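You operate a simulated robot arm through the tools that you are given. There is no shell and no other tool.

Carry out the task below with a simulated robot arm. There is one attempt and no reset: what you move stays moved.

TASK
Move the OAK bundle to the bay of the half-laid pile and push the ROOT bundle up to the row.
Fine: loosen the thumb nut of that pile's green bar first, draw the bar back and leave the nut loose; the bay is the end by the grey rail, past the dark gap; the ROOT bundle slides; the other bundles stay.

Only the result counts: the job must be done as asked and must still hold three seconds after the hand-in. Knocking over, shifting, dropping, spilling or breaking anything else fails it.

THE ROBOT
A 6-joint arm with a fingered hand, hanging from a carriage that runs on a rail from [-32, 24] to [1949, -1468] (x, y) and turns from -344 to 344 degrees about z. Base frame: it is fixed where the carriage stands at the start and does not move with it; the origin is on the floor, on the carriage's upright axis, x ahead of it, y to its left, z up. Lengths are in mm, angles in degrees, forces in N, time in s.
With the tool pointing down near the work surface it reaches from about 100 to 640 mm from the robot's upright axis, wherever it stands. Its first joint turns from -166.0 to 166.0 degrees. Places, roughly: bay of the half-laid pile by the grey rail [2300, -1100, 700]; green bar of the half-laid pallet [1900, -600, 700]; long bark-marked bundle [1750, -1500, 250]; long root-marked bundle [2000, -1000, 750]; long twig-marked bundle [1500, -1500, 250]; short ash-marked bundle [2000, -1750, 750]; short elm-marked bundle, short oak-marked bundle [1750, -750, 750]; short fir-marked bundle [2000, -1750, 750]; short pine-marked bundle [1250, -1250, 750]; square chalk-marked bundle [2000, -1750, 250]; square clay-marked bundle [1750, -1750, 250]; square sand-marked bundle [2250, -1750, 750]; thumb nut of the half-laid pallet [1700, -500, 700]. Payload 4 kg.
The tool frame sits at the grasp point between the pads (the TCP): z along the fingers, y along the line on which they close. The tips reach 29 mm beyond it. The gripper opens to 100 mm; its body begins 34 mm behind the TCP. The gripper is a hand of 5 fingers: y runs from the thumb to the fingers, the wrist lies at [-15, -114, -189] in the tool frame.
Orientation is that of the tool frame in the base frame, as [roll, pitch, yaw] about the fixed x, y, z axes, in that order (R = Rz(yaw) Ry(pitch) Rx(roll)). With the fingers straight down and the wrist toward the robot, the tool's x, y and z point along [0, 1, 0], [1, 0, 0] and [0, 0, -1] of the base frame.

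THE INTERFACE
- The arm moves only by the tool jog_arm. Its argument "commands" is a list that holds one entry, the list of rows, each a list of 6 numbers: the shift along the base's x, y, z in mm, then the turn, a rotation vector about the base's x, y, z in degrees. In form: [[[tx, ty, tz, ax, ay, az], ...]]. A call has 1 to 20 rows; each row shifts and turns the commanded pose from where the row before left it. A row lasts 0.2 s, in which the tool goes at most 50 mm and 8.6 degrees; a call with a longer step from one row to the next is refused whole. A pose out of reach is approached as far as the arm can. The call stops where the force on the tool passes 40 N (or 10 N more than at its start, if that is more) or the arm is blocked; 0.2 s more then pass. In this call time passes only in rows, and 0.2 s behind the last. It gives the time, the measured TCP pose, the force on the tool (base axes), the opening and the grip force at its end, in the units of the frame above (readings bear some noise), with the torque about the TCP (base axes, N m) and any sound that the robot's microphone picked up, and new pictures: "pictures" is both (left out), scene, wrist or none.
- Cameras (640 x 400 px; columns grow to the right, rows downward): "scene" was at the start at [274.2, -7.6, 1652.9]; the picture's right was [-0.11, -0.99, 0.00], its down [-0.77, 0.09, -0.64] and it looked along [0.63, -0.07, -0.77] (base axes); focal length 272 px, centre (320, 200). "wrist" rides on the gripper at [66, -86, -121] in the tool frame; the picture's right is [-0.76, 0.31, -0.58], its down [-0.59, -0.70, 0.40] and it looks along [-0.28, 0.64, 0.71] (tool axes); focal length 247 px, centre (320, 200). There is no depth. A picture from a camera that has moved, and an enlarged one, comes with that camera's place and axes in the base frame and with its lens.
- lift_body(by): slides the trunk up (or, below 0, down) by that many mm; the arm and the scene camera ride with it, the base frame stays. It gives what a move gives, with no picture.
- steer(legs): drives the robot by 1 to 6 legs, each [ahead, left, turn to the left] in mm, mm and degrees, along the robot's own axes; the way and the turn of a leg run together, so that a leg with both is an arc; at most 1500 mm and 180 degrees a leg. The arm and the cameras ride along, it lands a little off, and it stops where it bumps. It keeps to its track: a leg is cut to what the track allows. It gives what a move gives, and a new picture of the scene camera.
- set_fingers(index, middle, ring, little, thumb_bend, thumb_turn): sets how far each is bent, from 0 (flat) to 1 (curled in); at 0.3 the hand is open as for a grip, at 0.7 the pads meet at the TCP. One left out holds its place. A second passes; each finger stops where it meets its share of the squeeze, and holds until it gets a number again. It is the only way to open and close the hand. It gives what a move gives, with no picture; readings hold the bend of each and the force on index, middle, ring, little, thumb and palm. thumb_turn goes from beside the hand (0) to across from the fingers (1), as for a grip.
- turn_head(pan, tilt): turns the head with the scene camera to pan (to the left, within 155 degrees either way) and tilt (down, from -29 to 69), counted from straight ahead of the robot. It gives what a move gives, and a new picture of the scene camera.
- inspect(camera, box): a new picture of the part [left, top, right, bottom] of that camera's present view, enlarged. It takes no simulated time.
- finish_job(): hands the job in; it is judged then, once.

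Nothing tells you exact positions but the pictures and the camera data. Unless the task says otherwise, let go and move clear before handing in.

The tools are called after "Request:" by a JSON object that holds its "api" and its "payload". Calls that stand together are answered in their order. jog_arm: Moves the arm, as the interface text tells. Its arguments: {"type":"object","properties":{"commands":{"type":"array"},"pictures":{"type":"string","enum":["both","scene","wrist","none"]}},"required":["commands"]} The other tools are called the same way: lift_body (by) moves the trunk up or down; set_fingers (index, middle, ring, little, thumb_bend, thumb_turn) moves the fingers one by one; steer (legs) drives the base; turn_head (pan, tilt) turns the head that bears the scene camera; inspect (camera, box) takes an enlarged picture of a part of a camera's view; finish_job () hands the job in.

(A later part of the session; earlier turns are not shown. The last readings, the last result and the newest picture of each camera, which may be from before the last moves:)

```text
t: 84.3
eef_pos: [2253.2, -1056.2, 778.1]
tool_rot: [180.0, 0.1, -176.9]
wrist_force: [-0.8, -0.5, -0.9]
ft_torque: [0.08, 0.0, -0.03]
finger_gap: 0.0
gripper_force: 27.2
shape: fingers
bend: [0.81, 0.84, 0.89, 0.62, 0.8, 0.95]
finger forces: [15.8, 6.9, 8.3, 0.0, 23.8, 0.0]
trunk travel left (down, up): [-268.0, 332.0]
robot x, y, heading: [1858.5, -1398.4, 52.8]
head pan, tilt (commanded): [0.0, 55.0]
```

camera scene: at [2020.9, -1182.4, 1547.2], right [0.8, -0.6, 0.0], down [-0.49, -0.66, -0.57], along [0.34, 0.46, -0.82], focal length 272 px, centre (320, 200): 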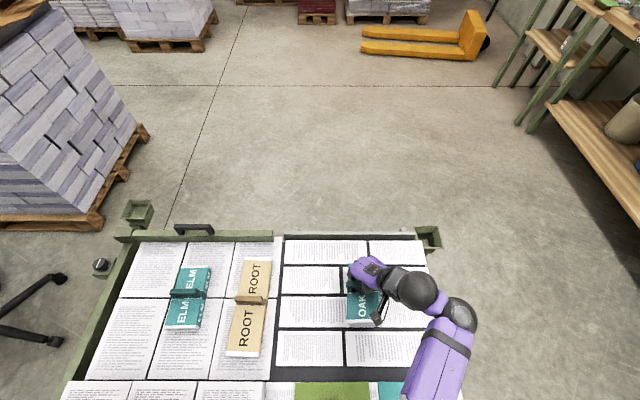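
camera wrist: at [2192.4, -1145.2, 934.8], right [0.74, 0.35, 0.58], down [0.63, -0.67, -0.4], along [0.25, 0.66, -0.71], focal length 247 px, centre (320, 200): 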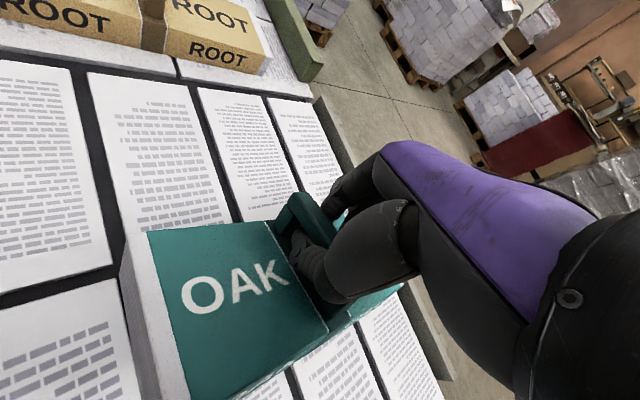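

Request:
{"api": "jog_arm", "payload": {"commands": [[[0, 0, -2, 0, 0, 0]]], "pictures": "none"}}

Request:
{"api": "jog_arm", "payload": {"commands": [[[0, 0, -1.5, 0, 0, 0]]], "pictures": "both"}}

Request:
{"api": "inspect", "payload": {"camera": "scene", "box": [310, 240, 438, 320]}}

Request:
{"api": "inspect", "payload": {"camera": "wrist", "box": [80, 180, 400, 400]}}

```text
t: 84.7
eef_pos: [2253.0, -1054.8, 777.0]
tool_rot: [179.9, 0.1, -176.8]
wrist_force: [-0.7, -0.4, -2.1]
ft_torque: [0.11, -0.03, 0.04]
finger_gap: 0.0
gripper_force: 27.5
shape: fingers
bend: [0.81, 0.85, 0.89, 0.62, 0.8, 0.95]
finger forces: [15.9, 6.6, 8.6, 0.0, 24.9, 0.0]
trunk travel left (down, up): [-268.0, 332.0]
robot x, y, heading: [1858.2, -1398.7, 53.1]
head pan, tilt (commanded): [0.0, 55.0]
```

```text
t: 85.1
eef_pos: [2253.8, -1056.1, 775.0]
tool_rot: [179.9, 0.1, -176.9]
wrist_force: [0.0, -1.1, 0.6]
ft_torque: [0.13, -0.01, 0.0]
finger_gap: 0.0
gripper_force: 28.4
shape: fingers
bend: [0.81, 0.85, 0.89, 0.62, 0.8, 0.95]
finger forces: [16.0, 6.3, 8.7, 0.1, 25.5, 0.0]
trunk travel left (down, up): [-268.0, 332.0]
robot x, y, heading: [1859.5, -1398.7, 53.0]
head pan, tilt (commanded): [0.0, 55.0]
camera scene: at [2020.9, -1182.5, 1547.2], right [0.8, -0.6, 0.0], down [-0.49, -0.66, -0.57], along [0.34, 0.46, -0.82], focal length 272 px, centre (320, 200)
camera wrist: at [2192.3, -1145.0, 896.0], right [0.74, 0.35, 0.58], down [0.63, -0.67, -0.4], along [0.25, 0.66, -0.71], focal length 247 px, centre (320, 200)
```

scene: 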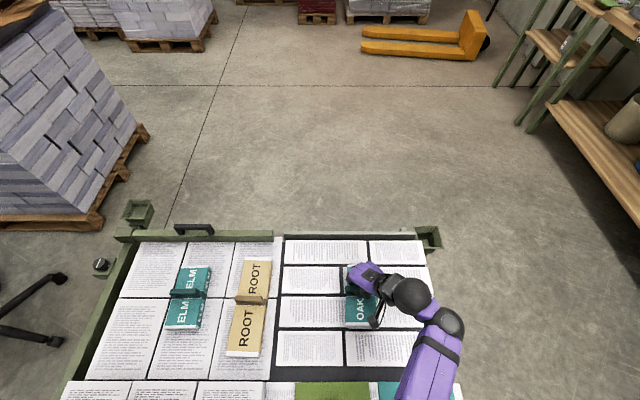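
wrist: 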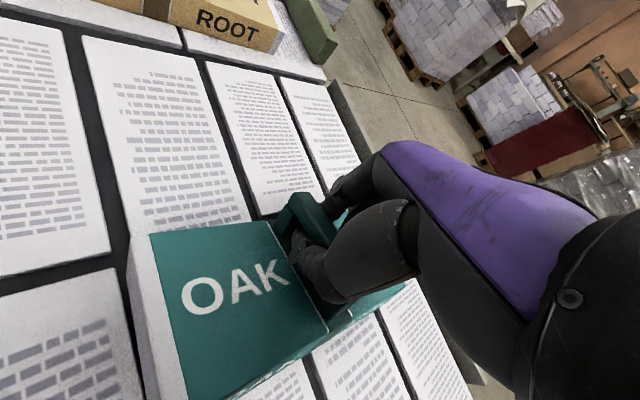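

```text
5.00 times, centred on (374, 280) of scene
camera zoom: at [2020.9, -1182.5, 1547.2], right [0.8, -0.6, 0.0], down [-0.49, -0.66, -0.57], along [0.34, 0.46, -0.82], focal length 1360 px, centre (50, -200)
```

zoom: 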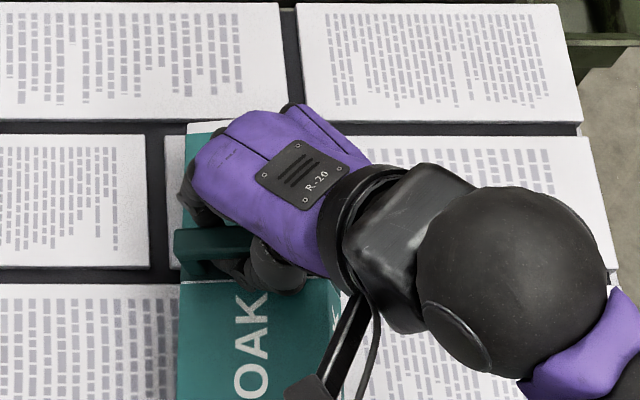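

```text
1.82 times, centred on (240, 290) of wrist
camera zoom: at [2192.3, -1145.0, 896.0], right [0.74, 0.35, 0.58], down [0.63, -0.67, -0.4], along [0.25, 0.66, -0.71], focal length 449 px, centre (466, 36)
```

zoom: 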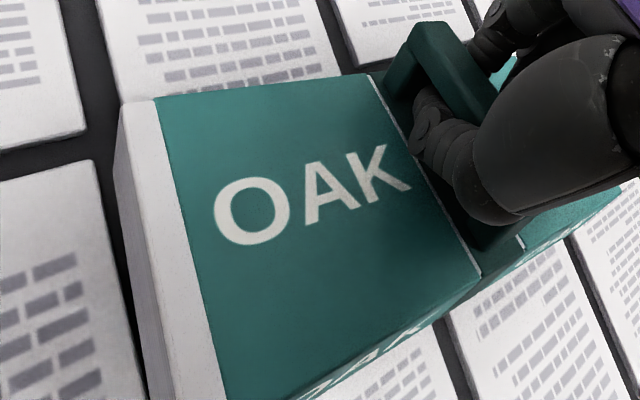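

Request:
{"api": "jog_arm", "payload": {"commands": [[[0, 0, -1.5, 0, 0, 0]]], "pictures": "none"}}

Request:
{"api": "jog_arm", "payload": {"commands": [[[0, 0, -1.5, 0, 0, 0]]], "pictures": "none"}}

```text
t: 85.5
eef_pos: [2253.6, -1054.5, 773.2]
tool_rot: [179.9, 0.1, -176.9]
wrist_force: [0.2, 0.0, 0.2]
ft_torque: [0.15, -0.06, -0.01]
finger_gap: 0.0
gripper_force: 29.0
shape: fingers
bend: [0.81, 0.85, 0.89, 0.62, 0.8, 0.95]
finger forces: [16.3, 6.2, 8.8, 0.1, 26.1, 0.0]
trunk travel left (down, up): [-268.0, 332.0]
robot x, y, heading: [1860.7, -1401.9, 53.0]
head pan, tilt (commanded): [0.0, 55.0]
```

```text
t: 85.9
eef_pos: [2253.1, -1056.4, 772.4]
tool_rot: [179.9, 0.1, -177.0]
wrist_force: [-1.2, -1.4, 0.3]
ft_torque: [0.14, -0.07, 0.02]
finger_gap: 0.2
gripper_force: 29.3
shape: fingers
bend: [0.81, 0.85, 0.89, 0.62, 0.8, 0.95]
finger forces: [16.2, 5.8, 9.2, 0.0, 26.8, 0.0]
trunk travel left (down, up): [-268.0, 332.0]
robot x, y, heading: [1861.8, -1403.4, 53.2]
head pan, tilt (commanded): [0.0, 55.0]
```

Request:
{"api": "jog_arm", "payload": {"commands": [[[0, 0, -2, 0, 0, 0]]], "pictures": "none"}}

Request:
{"api": "inspect", "payload": {"camera": "wrist", "box": [80, 180, 400, 400]}}

```text
t: 86.3
eef_pos: [2253.1, -1055.0, 770.9]
tool_rot: [179.9, 0.1, -176.9]
wrist_force: [-1.3, -0.1, 0.4]
ft_torque: [0.15, -0.03, 0.04]
finger_gap: 0.2
gripper_force: 29.5
shape: fingers
bend: [0.81, 0.85, 0.89, 0.62, 0.8, 0.95]
finger forces: [16.2, 5.9, 9.6, 0.0, 27.1, 0.1]
trunk travel left (down, up): [-268.0, 332.0]
robot x, y, heading: [1861.0, -1397.3, 53.3]
head pan, tilt (commanded): [0.0, 55.0]
```

```text
1.82 times, centred on (240, 290) of wrist
camera zoom: at [2192.1, -1144.8, 891.0], right [0.74, 0.35, 0.58], down [0.63, -0.67, -0.4], along [0.25, 0.66, -0.71], focal length 449 px, centre (466, 36)
```

zoom: 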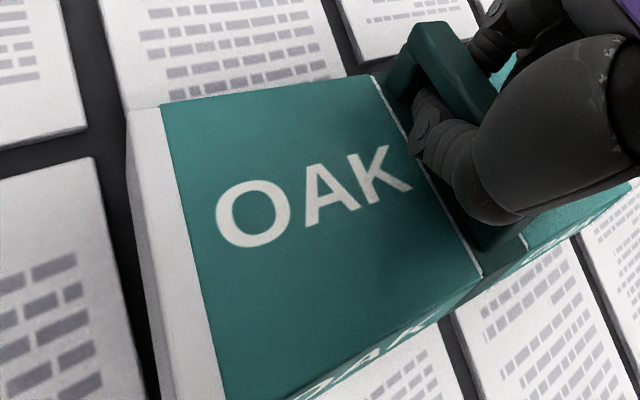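

Request:
{"api": "jog_arm", "payload": {"commands": [[[0, 0, -2, 0, 0, 0]]], "pictures": "none"}}

Request:
{"api": "jog_arm", "payload": {"commands": [[[0, 0, -2, 0, 0, 0]]], "pictures": "none"}}

Request:
{"api": "inspect", "payload": {"camera": "wrist", "box": [80, 180, 400, 400]}}

Request:
{"api": "inspect", "payload": {"camera": "scene", "box": [310, 240, 438, 320]}}

```text
t: 86.7
eef_pos: [2253.9, -1054.9, 769.1]
tool_rot: [179.9, 0.1, -176.9]
wrist_force: [-0.3, -0.7, 1.5]
ft_torque: [0.2, -0.03, 0.01]
finger_gap: 0.2
gripper_force: 29.3
shape: fingers
bend: [0.81, 0.85, 0.89, 0.62, 0.8, 0.95]
finger forces: [16.2, 5.6, 9.4, 0.0, 27.3, 0.0]
trunk travel left (down, up): [-268.0, 332.0]
robot x, y, heading: [1861.7, -1400.8, 53.5]
head pan, tilt (commanded): [0.0, 55.0]
```

```text
t: 87.1
eef_pos: [2254.0, -1057.2, 766.8]
tool_rot: [179.9, 0.2, -176.8]
wrist_force: [-0.7, -4.6, 8.7]
ft_torque: [0.08, 0.05, 0.01]
finger_gap: 0.0
gripper_force: 23.5
shape: fingers
bend: [0.81, 0.85, 0.89, 0.62, 0.8, 0.95]
finger forces: [7.9, 5.3, 8.7, 0.1, 25.8, 0.1]
trunk travel left (down, up): [-268.0, 332.0]
robot x, y, heading: [1860.0, -1404.5, 53.4]
head pan, tilt (commanded): [0.0, 55.0]
```

```text
1.82 times, centred on (240, 290) of wrist
camera zoom: at [2193.1, -1145.2, 888.0], right [0.74, 0.35, 0.58], down [0.63, -0.67, -0.4], along [0.25, 0.66, -0.71], focal length 449 px, centre (466, 36)
```

zoom: 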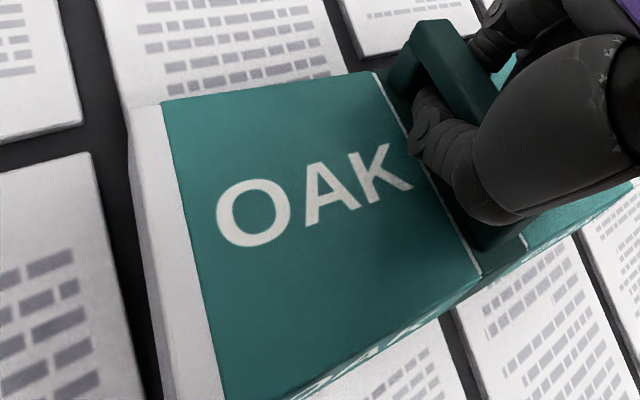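

```text
5.00 times, centred on (374, 280) of scene
camera zoom: at [2021.2, -1182.7, 1547.3], right [0.8, -0.6, 0.0], down [-0.49, -0.66, -0.57], along [0.34, 0.46, -0.82], focal length 1360 px, centre (50, -200)
```

zoom: 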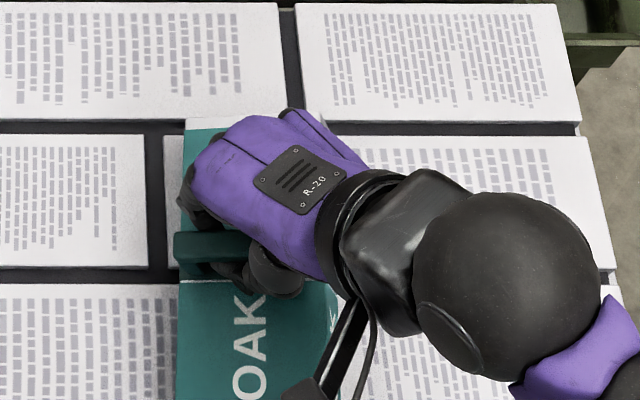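

OAK is fully seated (reaction +8.7 N). I'll relieve the pressure and open the hand gradually.

Request:
{"api": "jog_arm", "payload": {"commands": [[[0, 0, 2, 0, 0, 0]]], "pictures": "none"}}

Request:
{"api": "set_fingers", "payload": {"index": 0.7, "middle": 0.7, "ring": 0.7, "little": 0.6, "thumb_bend": 0.7}}

Request:
{"api": "set_fingers", "payload": {"index": 0.5, "middle": 0.5, "ring": 0.5, "little": 0.5, "thumb_bend": 0.5}}

Request:
{"api": "inspect", "payload": {"camera": "wrist", "box": [80, 180, 400, 400]}}

```text
t: 87.5
eef_pos: [2253.1, -1055.6, 768.1]
tool_rot: [179.9, 0.0, -176.8]
wrist_force: [0.5, 0.3, -1.4]
ft_torque: [0.12, -0.04, -0.03]
finger_gap: 0.0
gripper_force: 30.2
shape: fingers
bend: [0.81, 0.85, 0.89, 0.62, 0.8, 0.95]
finger forces: [17.6, 6.9, 9.5, 0.0, 25.8, 0.0]
trunk travel left (down, up): [-268.0, 332.0]
robot x, y, heading: [1857.6, -1403.8, 53.1]
head pan, tilt (commanded): [0.0, 55.0]
```

```text
t: 88.5
eef_pos: [2256.1, -1056.2, 771.2]
tool_rot: [179.9, 0.3, -177.0]
wrist_force: [4.9, -10.9, 29.8]
ft_torque: [0.12, -0.08, -0.3]
finger_gap: 4.5
gripper_force: 36.8
shape: fingers
bend: [0.67, 0.73, 0.72, 0.6, 0.73, 0.97]
finger forces: [13.9, 7.2, 6.3, 0.0, 46.4, 0.1]
trunk travel left (down, up): [-268.0, 332.0]
robot x, y, heading: [1858.0, -1397.6, 53.3]
head pan, tilt (commanded): [0.0, 55.0]
```

```text
t: 89.5
eef_pos: [2252.8, -1055.4, 769.7]
tool_rot: [179.9, 0.0, -176.9]
wrist_force: [-1.0, 1.5, 3.0]
ft_torque: [-0.03, 0.02, -0.01]
finger_gap: 46.5
gripper_force: 1.6
shape: fingers
bend: [0.5, 0.5, 0.5, 0.5, 0.52, 1.0]
finger forces: [0.0, 0.6, 0.0, 0.0, 2.7, 0.1]
trunk travel left (down, up): [-268.0, 332.0]
robot x, y, heading: [1859.1, -1402.2, 53.0]
head pan, tilt (commanded): [0.0, 55.0]
```

```text
1.82 times, centred on (240, 290) of wrist
camera zoom: at [2192.2, -1144.4, 889.0], right [0.74, 0.35, 0.58], down [0.63, -0.67, -0.4], along [0.25, 0.66, -0.71], focal length 449 px, centre (466, 36)
```

zoom: 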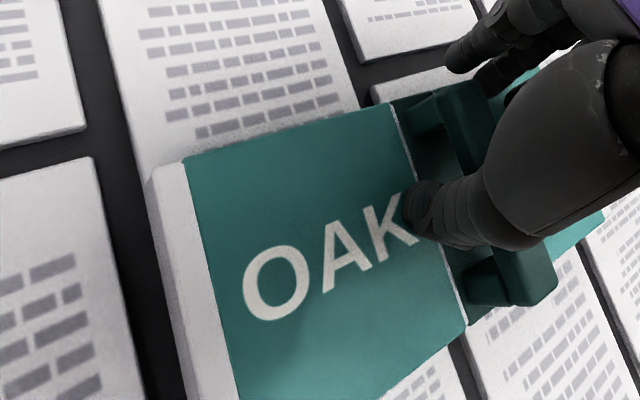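

Request:
{"api": "jog_arm", "payload": {"commands": [[[0, 0, 4, 0, 0, 0]]], "pictures": "none"}}

Request:
{"api": "set_fingers", "payload": {"index": 0.38, "middle": 0.38, "ring": 0.38, "little": 0.38, "thumb_bend": 0.38}}

Request:
{"api": "jog_arm", "payload": {"commands": [[[0, 0, 10, 0, 0, 0], [0, 0, 25, 0, 0, 0], [0, 0, 35, 0, 0, 0], [0, 0, 35, 0, 0, -8], [0, 0, 0, 0, 0, -8], [0, 0, 0, 0, 0, -8], [0, 0, 0, 0, 0, -8], [0, 0, 0, 0, 0, -8]]], "pictures": "both"}}

Request:
{"api": "inspect", "payload": {"camera": "scene", "box": [260, 220, 460, 345]}}

Request:
{"api": "inspect", "payload": {"camera": "wrist", "box": [160, 180, 400, 330]}}

```text
t: 89.9
eef_pos: [2253.1, -1054.8, 770.9]
tool_rot: [179.9, 0.1, -176.9]
wrist_force: [0.5, -0.5, 0.1]
ft_torque: [0.0, -0.02, -0.04]
finger_gap: 49.3
gripper_force: 0.0
shape: fingers
bend: [0.5, 0.5, 0.5, 0.5, 0.5, 1.0]
finger forces: [0.0, 0.0, 0.1, 0.0, 0.1, 0.0]
trunk travel left (down, up): [-268.0, 332.0]
robot x, y, heading: [1859.5, -1396.1, 52.9]
head pan, tilt (commanded): [0.0, 55.0]
```

```text
t: 90.9
eef_pos: [2252.9, -1055.4, 772.6]
tool_rot: [179.9, 0.1, -176.9]
wrist_force: [0.4, -0.5, 0.8]
ft_torque: [0.01, 0.0, -0.01]
finger_gap: 78.7
gripper_force: 0.0
shape: fingers
bend: [0.38, 0.38, 0.38, 0.38, 0.38, 1.0]
finger forces: [0.1, 0.0, 0.0, 0.1, 0.1, 0.0]
trunk travel left (down, up): [-268.0, 332.0]
robot x, y, heading: [1859.3, -1402.2, 53.2]
head pan, tilt (commanded): [0.0, 55.0]
```

```text
t: 92.7
eef_pos: [2263.9, -1038.3, 852.1]
tool_rot: [179.9, 0.1, 143.1]
wrist_force: [-0.7, 0.0, -0.7]
ft_torque: [-0.01, -0.02, 0.0]
finger_gap: 78.9
gripper_force: 0.1
shape: fingers
bend: [0.38, 0.38, 0.38, 0.38, 0.38, 1.0]
finger forces: [0.1, 0.0, 0.0, 0.1, 0.0, 0.1]
out of reach, approached as far as the arm can: row 3, 4
trunk travel left (down, up): [-268.0, 332.0]
robot x, y, heading: [1861.3, -1403.3, 53.0]
head pan, tilt (commanded): [0.0, 55.0]
camera scene: at [2020.8, -1182.3, 1547.2], right [0.8, -0.6, 0.0], down [-0.49, -0.66, -0.57], along [0.34, 0.46, -0.82], focal length 272 px, centre (320, 200)
camera wrist: at [2160.2, -1066.1, 972.4], right [0.79, -0.21, 0.58], down [0.05, -0.92, -0.4], along [0.61, 0.34, -0.71], focal length 247 px, centre (320, 200)
```

scene: 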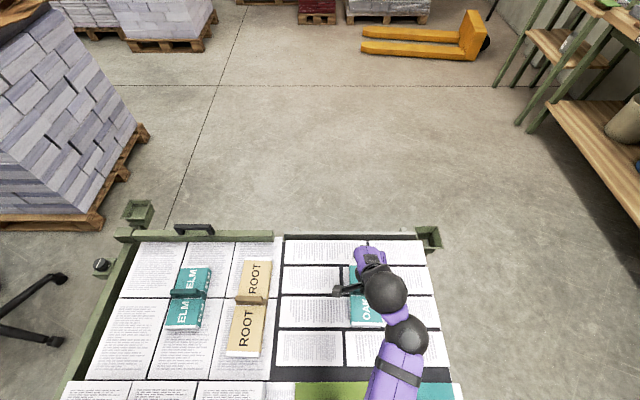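
wrist: 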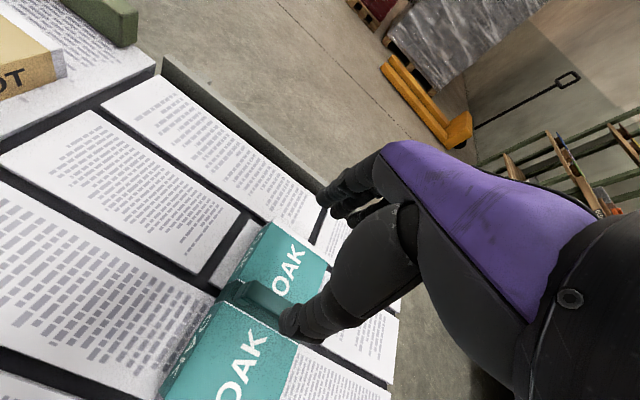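

```text
3.20 times, centred on (360, 282) of scene
camera zoom: at [2020.8, -1182.3, 1547.2], right [0.8, -0.6, 0.0], down [-0.49, -0.66, -0.57], along [0.34, 0.46, -0.82], focal length 870 px, centre (192, -64)
```

zoom: 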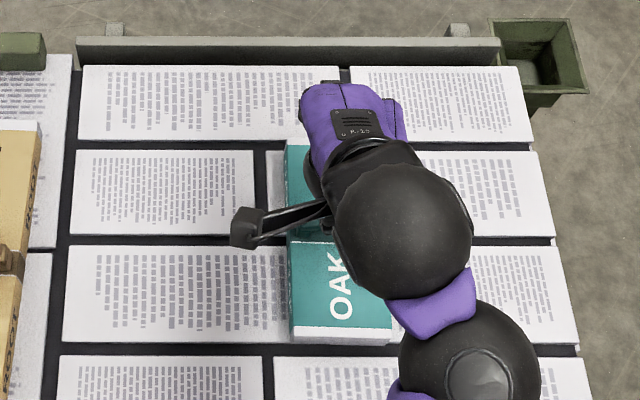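

```text
2.67 times, centred on (280, 255) of wrist
camera zoom: at [2160.2, -1066.1, 972.4], right [0.79, -0.21, 0.58], down [0.05, -0.92, -0.4], along [0.61, 0.34, -0.71], focal length 659 px, centre (427, 53)
```

zoom: 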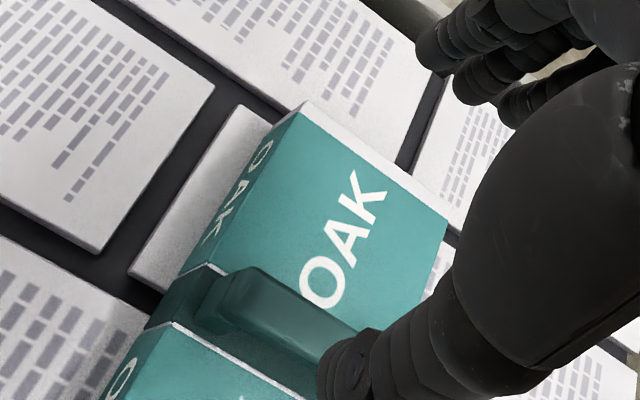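

OAK rests squarely in the bay. Now for ROOT: I'll drive back so the hand is near it, then straddle its handle with an open hand and push it toward the raised row so it slides.

Request:
{"api": "lift_body", "payload": {"by": 40}}

Request:
{"api": "steer", "payload": {"legs": [[0, 270, 0]]}}

Request:
{"api": "inspect", "payload": {"camera": "scene", "box": [260, 200, 580, 400]}}

```text
t: 93.5
eef_pos: [2264.9, -1037.3, 891.4]
tool_rot: [179.9, 0.0, 143.0]
wrist_force: [-0.2, -0.9, 0.8]
ft_torque: [-0.02, 0.0, -0.01]
finger_gap: 78.8
gripper_force: 0.1
shape: fingers
bend: [0.38, 0.38, 0.38, 0.38, 0.38, 1.0]
finger forces: [0.0, 0.1, 0.0, 0.0, 0.0, 0.0]
trunk travel left (down, up): [-308.0, 292.0]
robot x, y, heading: [1862.7, -1400.0, 53.0]
head pan, tilt (commanded): [0.0, 55.0]
```

```text
t: 95.4
eef_pos: [2049.9, -874.9, 891.7]
tool_rot: [179.9, 0.1, 143.1]
wrist_force: [-0.3, -0.4, -0.6]
ft_torque: [0.01, -0.04, -0.02]
finger_gap: 78.6
gripper_force: 0.1
shape: fingers
bend: [0.38, 0.38, 0.38, 0.38, 0.38, 1.0]
finger forces: [0.1, 0.0, 0.0, 0.1, 0.1, 0.0]
trunk travel left (down, up): [-308.0, 292.0]
robot x, y, heading: [1643.0, -1240.7, 53.1]
head pan, tilt (commanded): [0.0, 55.0]
camera scene: at [1805.5, -1020.1, 1587.2], right [0.8, -0.6, 0.0], down [-0.49, -0.66, -0.57], along [0.34, 0.46, -0.82], focal length 272 px, centre (320, 200)
```

scene: 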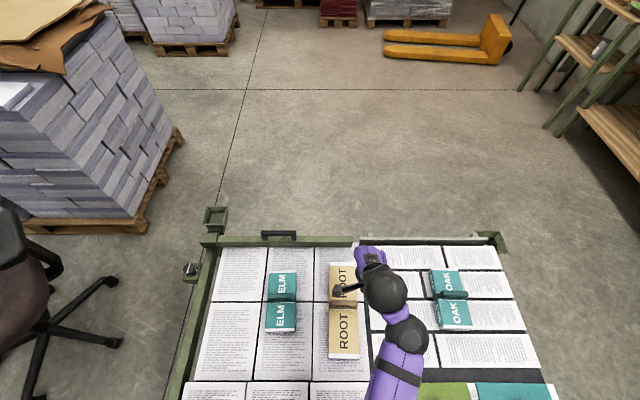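

```text
2.00 times, centred on (420, 300) of scene
camera zoom: at [1805.5, -1020.1, 1587.2], right [0.8, -0.6, 0.0], down [-0.49, -0.66, -0.57], along [0.34, 0.46, -0.82], focal length 544 px, centre (120, 0)
```

zoom: 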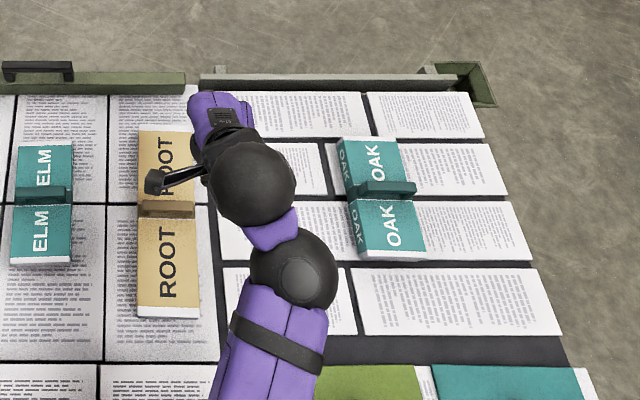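

Request:
{"api": "inspect", "payload": {"camera": "scene", "box": [310, 255, 406, 315]}}

Request:
{"api": "inspect", "payload": {"camera": "scene", "box": [300, 330, 412, 400]}}

Request:
{"api": "inspect", "payload": {"camera": "wrist", "box": [0, 0, 640, 400]}}

```text
6.67 times, centred on (358, 285) of scene
camera zoom: at [1805.5, -1020.1, 1587.2], right [0.8, -0.6, 0.0], down [-0.49, -0.66, -0.57], along [0.34, 0.46, -0.82], focal length 1814 px, centre (67, -367)
```

zoom: 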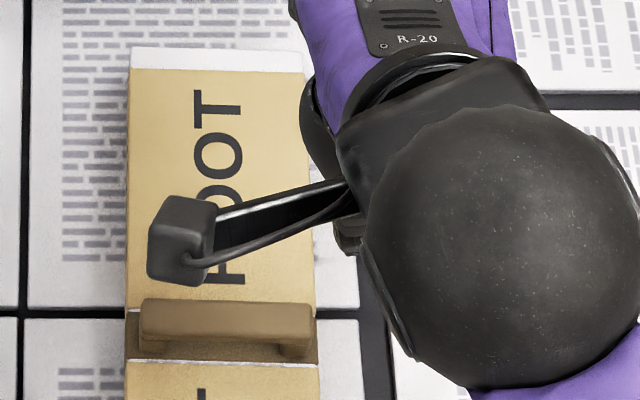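

```text
5.71 times, centred on (356, 365) of scene
camera zoom: at [1805.5, -1020.1, 1587.2], right [0.8, -0.6, 0.0], down [-0.49, -0.66, -0.57], along [0.34, 0.46, -0.82], focal length 1554 px, centre (114, -743)
```

zoom: 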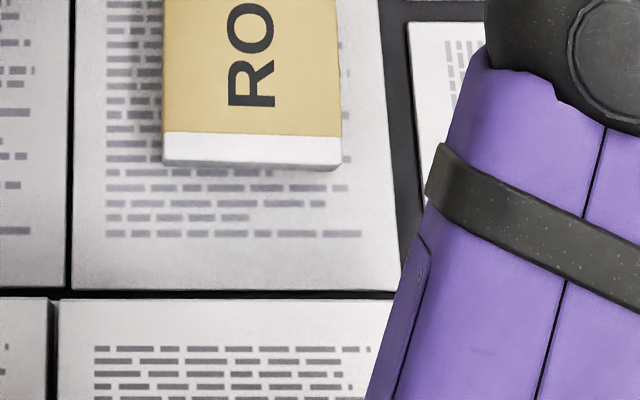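

```text
1.00 times, centred on (320, 200) of wrist (not enlarged: the box is as wide or as high as the picture)
camera zoom: at [1945.6, -903.9, 1012.8], right [0.79, -0.21, 0.58], down [0.05, -0.92, -0.4], along [0.61, 0.34, -0.71], focal length 247 px, centre (320, 200)
```

zoom: 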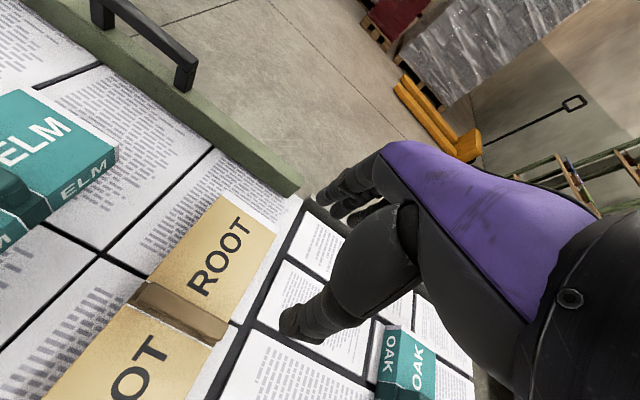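

ROOT's handle is at about (1985, -887) in base x, y, and its near end is roughly 54 mm from the row face. I'll position so all four fingers sit behind the handle, then descend.

Request:
{"api": "jog_arm", "payload": {"commands": [[[-39.4, -2.5, 0, 0, 0, 0], [-39.4, -2.5, 0, 0, 0, 0], [0, 0, -40, 0, 0, 0], [0, 0, -30, 0, 0, 0]]], "pictures": "both"}}

Request:
{"api": "inspect", "payload": {"camera": "wrist", "box": [160, 150, 420, 350]}}

```text
t: 96.4
eef_pos: [1969.0, -880.8, 820.9]
tool_rot: [179.9, 0.1, 143.1]
wrist_force: [-0.1, 0.0, 0.0]
ft_torque: [-0.05, 0.01, -0.02]
finger_gap: 79.4
gripper_force: 0.0
shape: fingers
bend: [0.38, 0.38, 0.38, 0.38, 0.38, 1.0]
finger forces: [0.1, 0.0, 0.0, 0.0, 0.1, 0.0]
trunk travel left (down, up): [-308.0, 292.0]
robot x, y, heading: [1644.2, -1238.5, 53.1]
head pan, tilt (commanded): [0.0, 55.0]
camera scene: at [1805.5, -1020.1, 1587.2], right [0.8, -0.6, 0.0], down [-0.49, -0.66, -0.57], along [0.34, 0.46, -0.82], focal length 272 px, centre (320, 200)
camera wrist: at [1865.3, -910.0, 941.7], right [0.79, -0.21, 0.58], down [0.05, -0.92, -0.4], along [0.61, 0.34, -0.71], focal length 247 px, centre (320, 200)
```

scene: 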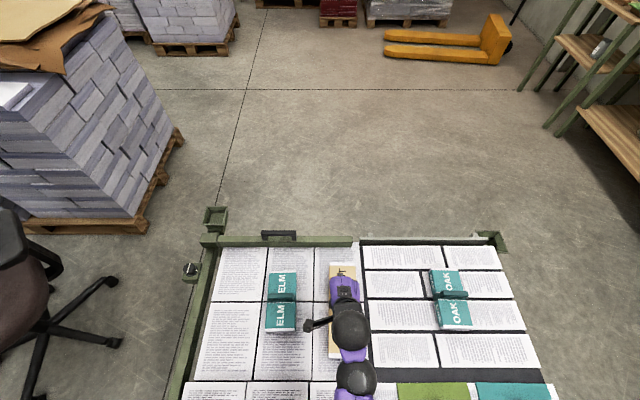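
wrist: 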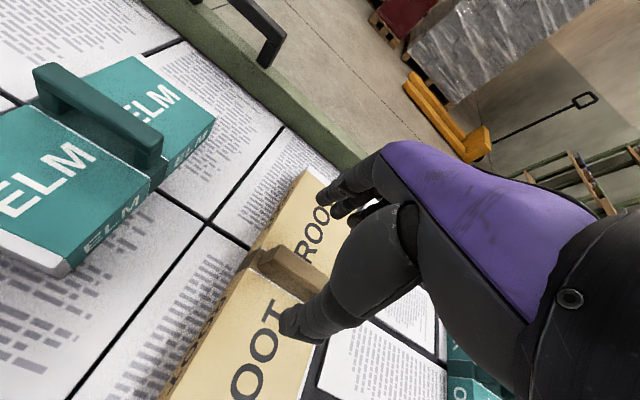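

```text
2.00 times, centred on (290, 250) of wrist
camera zoom: at [1865.3, -910.0, 941.7], right [0.79, -0.21, 0.58], down [0.05, -0.92, -0.4], along [0.61, 0.34, -0.71], focal length 494 px, centre (380, 100)
```

zoom: 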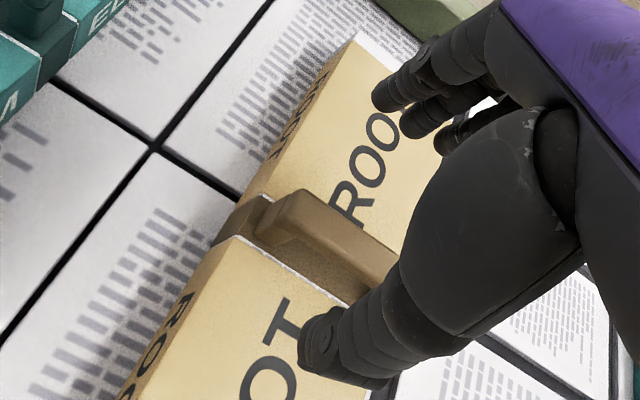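

Request:
{"api": "jog_arm", "payload": {"commands": [[[0, 0, -20, 0, 0, 0], [0, 0, -15, 0, 0, 0]]], "pictures": "none"}}

Request:
{"api": "set_fingers", "payload": {"index": 0.5, "middle": 0.5, "ring": 0.5, "little": 0.5}}

Request:
{"api": "inspect", "payload": {"camera": "wrist", "box": [160, 150, 420, 350]}}

```text
t: 97.0
eef_pos: [1970.1, -879.5, 787.6]
tool_rot: [179.9, 0.1, 143.0]
wrist_force: [-0.4, 0.0, -0.2]
ft_torque: [0.0, 0.03, 0.02]
finger_gap: 79.1
gripper_force: 0.1
shape: fingers
bend: [0.38, 0.38, 0.38, 0.38, 0.38, 1.0]
finger forces: [0.0, 0.0, 0.0, 0.0, 0.0, 0.0]
trunk travel left (down, up): [-308.0, 292.0]
robot x, y, heading: [1644.1, -1240.2, 53.2]
head pan, tilt (commanded): [0.0, 55.0]
```

```text
t: 98.0
eef_pos: [1970.1, -881.0, 787.3]
tool_rot: [179.9, 0.1, 143.0]
wrist_force: [-0.3, 1.6, -0.1]
ft_torque: [0.0, -0.01, -0.01]
finger_gap: 64.8
gripper_force: 0.0
shape: fingers
bend: [0.5, 0.5, 0.5, 0.5, 0.38, 1.0]
finger forces: [0.1, 0.0, 0.1, 0.0, 0.0, 0.0]
trunk travel left (down, up): [-308.0, 292.0]
robot x, y, heading: [1646.2, -1238.4, 53.0]
head pan, tilt (commanded): [0.0, 55.0]
```

```text
2.00 times, centred on (290, 250) of wrist
camera zoom: at [1866.2, -909.3, 908.0], right [0.79, -0.21, 0.58], down [0.05, -0.92, -0.4], along [0.61, 0.34, -0.71], focal length 494 px, centre (380, 100)
```

zoom: 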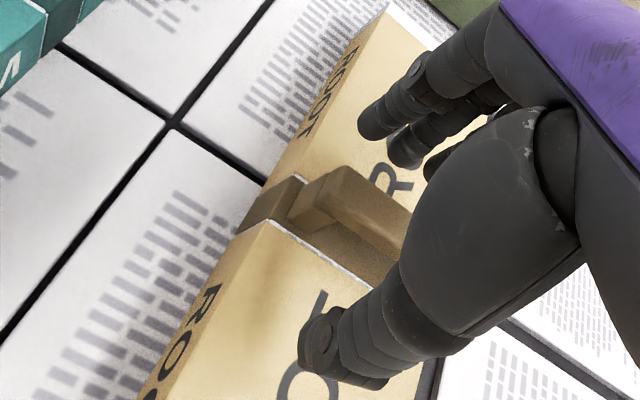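

Request:
{"api": "jog_arm", "payload": {"commands": [[[0, 0, -6, 0, 0, 0], [-3.6, -4.8, 0, 0, 0, 0], [-3.6, -4.8, 0, 0, 0, 0], [-3.6, -4.8, 0, 0, 0, 0]]], "pictures": "none"}}

Request:
{"api": "inspect", "payload": {"camera": "wrist", "box": [160, 150, 420, 350]}}

```text
t: 99.0
eef_pos: [1960.7, -894.1, 781.3]
tool_rot: [179.9, 0.1, 143.1]
wrist_force: [-0.4, -1.0, 1.0]
ft_torque: [0.0, 0.01, 0.02]
finger_gap: 64.7
gripper_force: 0.1
shape: fingers
bend: [0.5, 0.5, 0.5, 0.5, 0.38, 1.0]
finger forces: [0.1, 0.1, 0.1, 0.1, 0.1, 0.0]
trunk travel left (down, up): [-308.0, 292.0]
robot x, y, heading: [1646.2, -1238.3, 53.1]
head pan, tilt (commanded): [0.0, 55.0]
```

```text
2.00 times, centred on (290, 250) of wrist
camera zoom: at [1856.1, -923.0, 901.9], right [0.79, -0.21, 0.58], down [0.05, -0.92, -0.4], along [0.61, 0.34, -0.71], focal length 494 px, centre (380, 100)
```

zoom: 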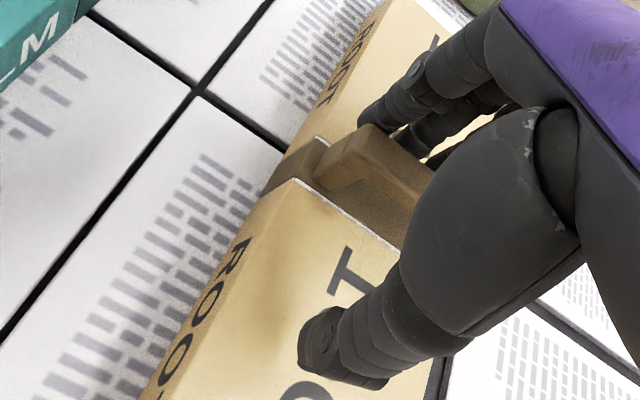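

Request:
{"api": "jog_arm", "payload": {"commands": [[[-2.7, -3.6, 0, 0, 0, 0], [-2.7, -3.6, 0, 0, 0, 0], [-2.7, -3.6, 0, 0, 0, 0]]], "pictures": "both"}}

Request:
{"api": "inspect", "payload": {"camera": "wrist", "box": [160, 150, 420, 350]}}

Request:
{"api": "inspect", "payload": {"camera": "scene", "box": [260, 240, 420, 400]}}

```text
t: 99.8
eef_pos: [1952.4, -902.6, 781.9]
tool_rot: [179.9, 0.1, 143.1]
wrist_force: [0.5, 1.1, 0.3]
ft_torque: [0.0, 0.01, 0.0]
finger_gap: 66.3
gripper_force: 0.4
shape: fingers
bend: [0.49, 0.5, 0.5, 0.5, 0.38, 1.0]
finger forces: [1.0, 0.1, 0.1, 0.1, 0.0, 0.0]
trunk travel left (down, up): [-308.0, 292.0]
robot x, y, heading: [1642.6, -1240.6, 53.0]
head pan, tilt (commanded): [0.0, 55.0]
camera scene: at [1805.6, -1020.0, 1587.3], right [0.8, -0.6, 0.0], down [-0.49, -0.66, -0.57], along [0.34, 0.46, -0.82], focal length 272 px, centre (320, 200)
camera wrist: at [1847.9, -933.7, 902.0], right [0.79, -0.21, 0.58], down [0.05, -0.92, -0.4], along [0.61, 0.34, -0.71], focal length 247 px, centre (320, 200)
```

scene: 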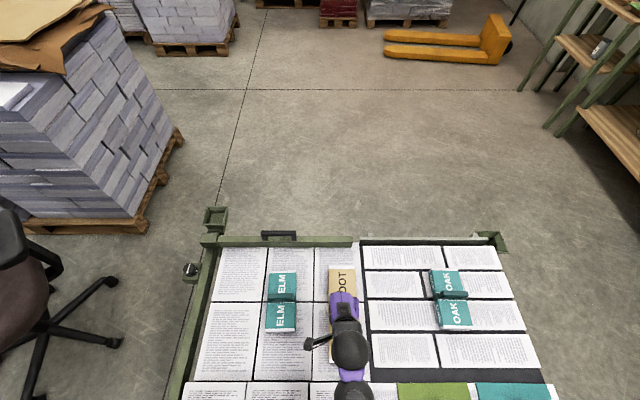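
wrist: 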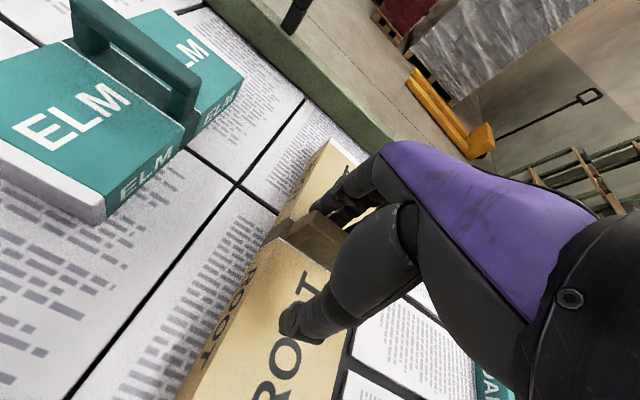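

```text
2.00 times, centred on (290, 250) of wrist
camera zoom: at [1847.9, -933.7, 902.0], right [0.79, -0.21, 0.58], down [0.05, -0.92, -0.4], along [0.61, 0.34, -0.71], focal length 494 px, centre (380, 100)
```

zoom: 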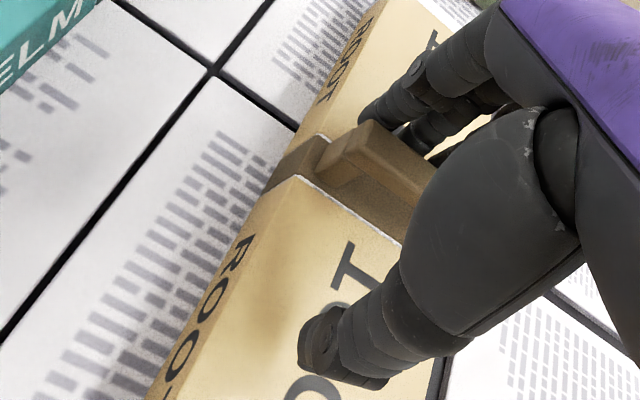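

```text
2.50 times, centred on (340, 320) of scene
camera zoom: at [1805.6, -1020.0, 1587.3], right [0.8, -0.6, 0.0], down [-0.49, -0.66, -0.57], along [0.34, 0.46, -0.82], focal length 680 px, centre (270, -100)
```

zoom: 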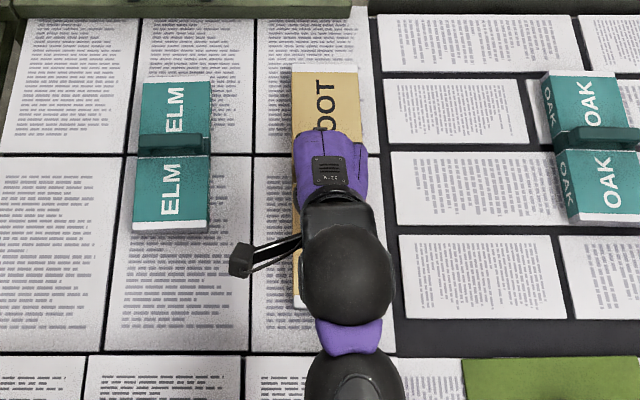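

ROOT has started to slide, with the index leading. That helps square it up, since it was turned about 1.6°. I'll continue slowly.

Request:
{"api": "jog_arm", "payload": {"commands": [[[-2.7, -3.6, 0, 0, 0, 0], [-2.7, -3.6, 0, 0, 0, 0], [-2.7, -3.6, 0, 0, 0, 0], [-2.7, -3.6, 0, 0, 0, 0]]], "pictures": "none"}}

Request:
{"api": "inspect", "payload": {"camera": "scene", "box": [260, 240, 420, 400]}}

Request:
{"api": "inspect", "payload": {"camera": "wrist", "box": [160, 150, 420, 350]}}

```text
t: 100.8
eef_pos: [1942.1, -919.4, 780.9]
tool_rot: [180.0, 0.1, 143.0]
wrist_force: [1.0, 0.7, 0.8]
ft_torque: [0.02, -0.01, -0.04]
finger_gap: 65.7
gripper_force: 0.6
shape: fingers
bend: [0.49, 0.5, 0.5, 0.5, 0.38, 1.0]
finger forces: [0.9, 0.2, 0.2, 0.0, 0.1, 0.1]
trunk travel left (down, up): [-308.0, 292.0]
robot x, y, heading: [1648.2, -1236.8, 53.0]
head pan, tilt (commanded): [0.0, 55.0]
```

```text
2.50 times, centred on (340, 320) of scene
camera zoom: at [1805.7, -1019.9, 1587.3], right [0.8, -0.6, 0.0], down [-0.49, -0.66, -0.57], along [0.34, 0.46, -0.82], focal length 680 px, centre (270, -100)
```

zoom: 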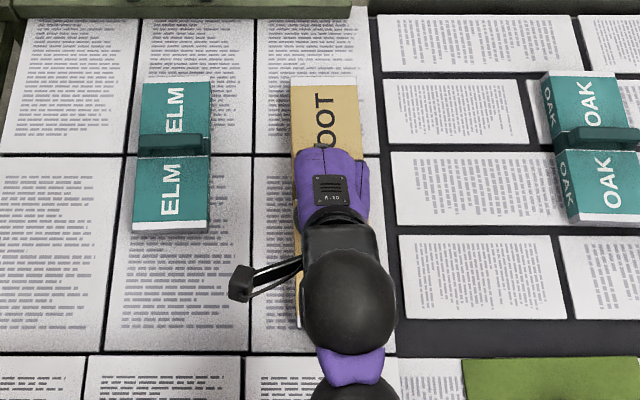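

```text
2.00 times, centred on (290, 250) of wrist
camera zoom: at [1837.5, -948.2, 901.7], right [0.79, -0.21, 0.58], down [0.05, -0.92, -0.4], along [0.61, 0.34, -0.71], focal length 494 px, centre (380, 100)
```

zoom: 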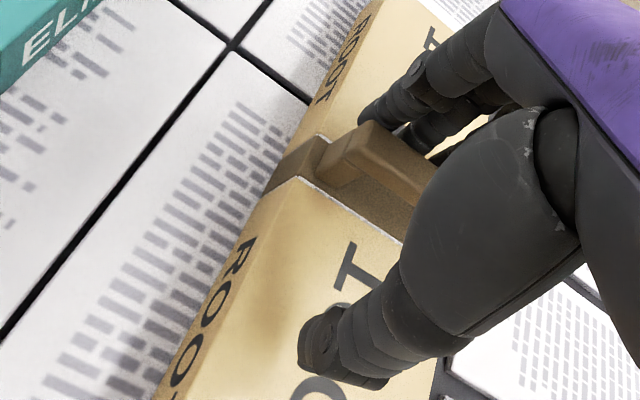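

Request:
{"api": "jog_arm", "payload": {"commands": [[[-2.7, -3.6, 0, 0, 0, 0], [-2.7, -3.6, 0, 0, 0, 0], [-2.4, -3.2, 0, 0, 0, 0]]], "pictures": "none"}}

Request:
{"api": "inspect", "payload": {"camera": "scene", "box": [290, 340, 386, 400]}}

Request:
{"api": "inspect", "payload": {"camera": "scene", "box": [300, 250, 428, 330]}}

```text
t: 101.6
eef_pos: [1932.6, -929.0, 780.9]
tool_rot: [179.9, 0.1, 143.0]
wrist_force: [0.7, 0.6, -0.3]
ft_torque: [0.0, -0.02, 0.02]
finger_gap: 65.5
gripper_force: 0.3
shape: fingers
bend: [0.49, 0.5, 0.5, 0.5, 0.38, 1.0]
finger forces: [0.9, 0.2, 0.3, 0.0, 0.1, 0.1]
trunk travel left (down, up): [-308.0, 292.0]
robot x, y, heading: [1641.5, -1242.1, 53.0]
head pan, tilt (commanded): [0.0, 55.0]
```

```text
6.67 times, centred on (338, 370) of scene
camera zoom: at [1805.7, -1019.9, 1587.3], right [0.8, -0.6, 0.0], down [-0.49, -0.66, -0.57], along [0.34, 0.46, -0.82], focal length 1814 px, centre (200, -933)
```

zoom: 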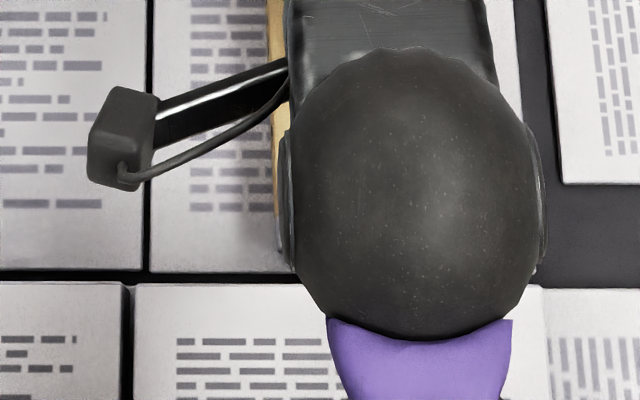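

```text
5.00 times, centred on (364, 290) of scene
camera zoom: at [1805.7, -1019.9, 1587.3], right [0.8, -0.6, 0.0], down [-0.49, -0.66, -0.57], along [0.34, 0.46, -0.82], focal length 1360 px, centre (100, -250)
```

zoom: 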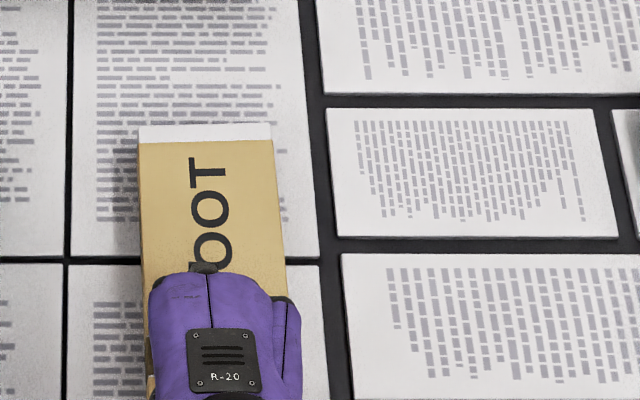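

ROOT is about 12 mm short and now turned slightly the other way. I'll relax the index so the middle, ring and little fingers push nearer its centre for the last bit.

Request:
{"api": "set_fingers", "payload": {"index": 0.43}}

Request:
{"api": "jog_arm", "payload": {"commands": [[[-2.4, -3.2, 0, 0, 0, 0], [-2.4, -3.2, 0, 0, 0, 0]]], "pictures": "none"}}

Request:
{"api": "inspect", "payload": {"camera": "scene", "box": [300, 250, 428, 330]}}

```text
t: 102.6
eef_pos: [1932.6, -930.0, 781.2]
tool_rot: [179.9, 0.1, 143.2]
wrist_force: [0.0, 0.1, 0.8]
ft_torque: [-0.02, -0.03, 0.03]
finger_gap: 72.9
gripper_force: 0.7
shape: fingers
bend: [0.43, 0.5, 0.49, 0.5, 0.38, 1.0]
finger forces: [0.0, 0.3, 0.4, 0.1, 0.0, 0.0]
trunk travel left (down, up): [-308.0, 292.0]
robot x, y, heading: [1641.2, -1239.0, 53.0]
head pan, tilt (commanded): [0.0, 55.0]
```

```text
t: 103.2
eef_pos: [1927.9, -936.8, 781.0]
tool_rot: [179.9, 0.2, 142.9]
wrist_force: [1.0, 1.8, -0.9]
ft_torque: [0.02, 0.0, 0.05]
finger_gap: 72.9
gripper_force: 0.0
shape: fingers
bend: [0.43, 0.49, 0.49, 0.5, 0.38, 1.0]
finger forces: [0.1, 0.6, 0.7, 0.0, 0.1, 0.1]
trunk travel left (down, up): [-308.0, 292.0]
robot x, y, heading: [1643.7, -1236.4, 53.2]
head pan, tilt (commanded): [0.0, 55.0]
```

```text
5.00 times, centred on (364, 290) of scene
camera zoom: at [1805.6, -1020.0, 1587.2], right [0.8, -0.6, 0.0], down [-0.49, -0.66, -0.57], along [0.34, 0.46, -0.82], focal length 1360 px, centre (100, -250)
```

zoom: 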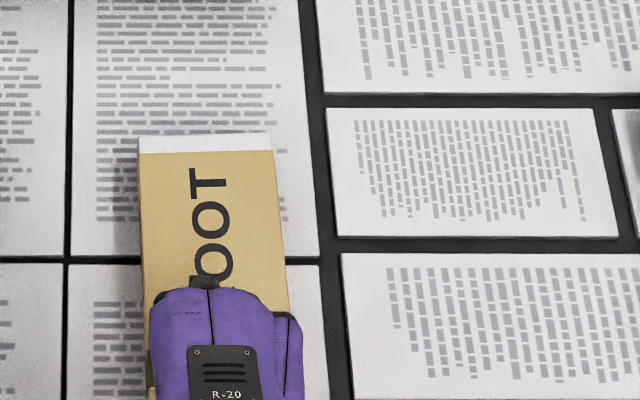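

Request:
{"api": "jog_arm", "payload": {"commands": [[[-1.5, -2.0, 0, 0, 0, 0], [-1.2, -1.6, 0, 0, 0, 0]]], "pictures": "none"}}

Request:
{"api": "jog_arm", "payload": {"commands": [[[-1.2, -1.6, 0, 0, 0, 0]]], "pictures": "none"}}

Request:
{"api": "jog_arm", "payload": {"commands": [[[-1.2, -1.6, 0, 0, 0, 0]]], "pictures": "none"}}

```text
t: 103.8
eef_pos: [1925.7, -938.9, 781.3]
tool_rot: [179.9, 0.2, 143.0]
wrist_force: [1.8, 2.1, -0.2]
ft_torque: [0.04, -0.01, 0.02]
finger_gap: 73.1
gripper_force: 1.1
shape: fingers
bend: [0.43, 0.49, 0.49, 0.5, 0.38, 1.0]
finger forces: [0.1, 1.0, 1.1, 0.0, 0.0, 0.1]
trunk travel left (down, up): [-308.0, 292.0]
robot x, y, heading: [1641.5, -1235.2, 53.1]
head pan, tilt (commanded): [0.0, 55.0]
```

```text
t: 104.2
eef_pos: [1925.3, -940.9, 781.3]
tool_rot: [179.8, 0.2, 143.1]
wrist_force: [1.3, 2.1, -0.6]
ft_torque: [0.04, 0.01, 0.08]
finger_gap: 73.2
gripper_force: 1.7
shape: fingers
bend: [0.43, 0.49, 0.48, 0.5, 0.38, 1.0]
finger forces: [0.1, 1.6, 1.8, 0.1, 0.1, 0.0]
trunk travel left (down, up): [-308.0, 292.0]
robot x, y, heading: [1643.1, -1235.4, 53.1]
head pan, tilt (commanded): [0.0, 55.0]
```

```text
t: 104.6
eef_pos: [1922.7, -941.7, 781.7]
tool_rot: [179.7, 0.1, 143.0]
wrist_force: [3.0, 3.4, -0.8]
ft_torque: [0.07, -0.03, 0.1]
finger_gap: 73.0
gripper_force: 2.2
shape: fingers
bend: [0.43, 0.48, 0.47, 0.5, 0.38, 1.0]
finger forces: [0.1, 2.1, 2.4, 0.0, 0.0, 0.0]
trunk travel left (down, up): [-308.0, 292.0]
robot x, y, heading: [1644.5, -1236.7, 53.1]
head pan, tilt (commanded): [0.0, 55.0]
```

The force is rising steadily, so contact looks made. I'll check visually.

Request:
{"api": "inspect", "payload": {"camera": "scene", "box": [300, 250, 428, 330]}}

Request:
{"api": "inspect", "payload": {"camera": "scene", "box": [290, 340, 386, 400]}}

Request:
{"api": "inspect", "payload": {"camera": "wrist", "box": [0, 150, 400, 400]}}

```text
5.00 times, centred on (364, 290) of scene
camera zoom: at [1805.9, -1019.8, 1587.4], right [0.8, -0.6, 0.0], down [-0.49, -0.66, -0.57], along [0.34, 0.46, -0.82], focal length 1360 px, centre (100, -250)
```

zoom: 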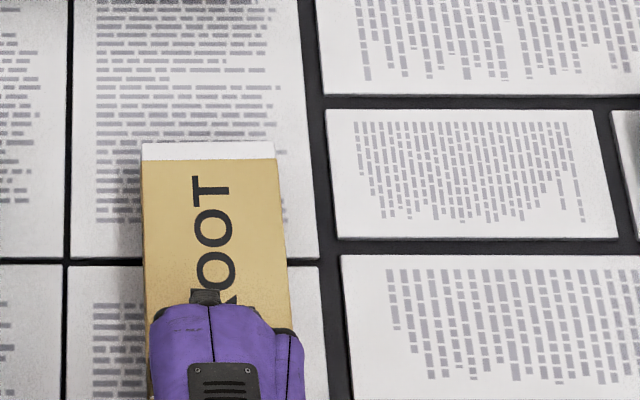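

```text
6.67 times, centred on (338, 370) of scene
camera zoom: at [1805.9, -1019.8, 1587.4], right [0.8, -0.6, 0.0], down [-0.49, -0.66, -0.57], along [0.34, 0.46, -0.82], focal length 1814 px, centre (200, -933)
```

zoom: 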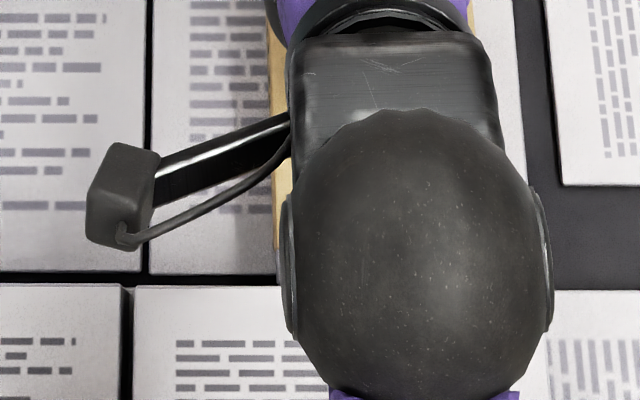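

```text
1.60 times, centred on (200, 275) of wrist
camera zoom: at [1820.4, -971.6, 902.2], right [0.79, -0.21, 0.58], down [0.05, -0.92, -0.4], along [0.61, 0.34, -0.71], focal length 395 px, centre (512, 80)
```

zoom: 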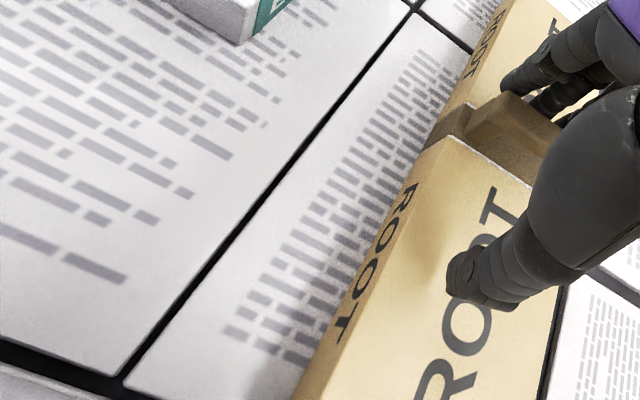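

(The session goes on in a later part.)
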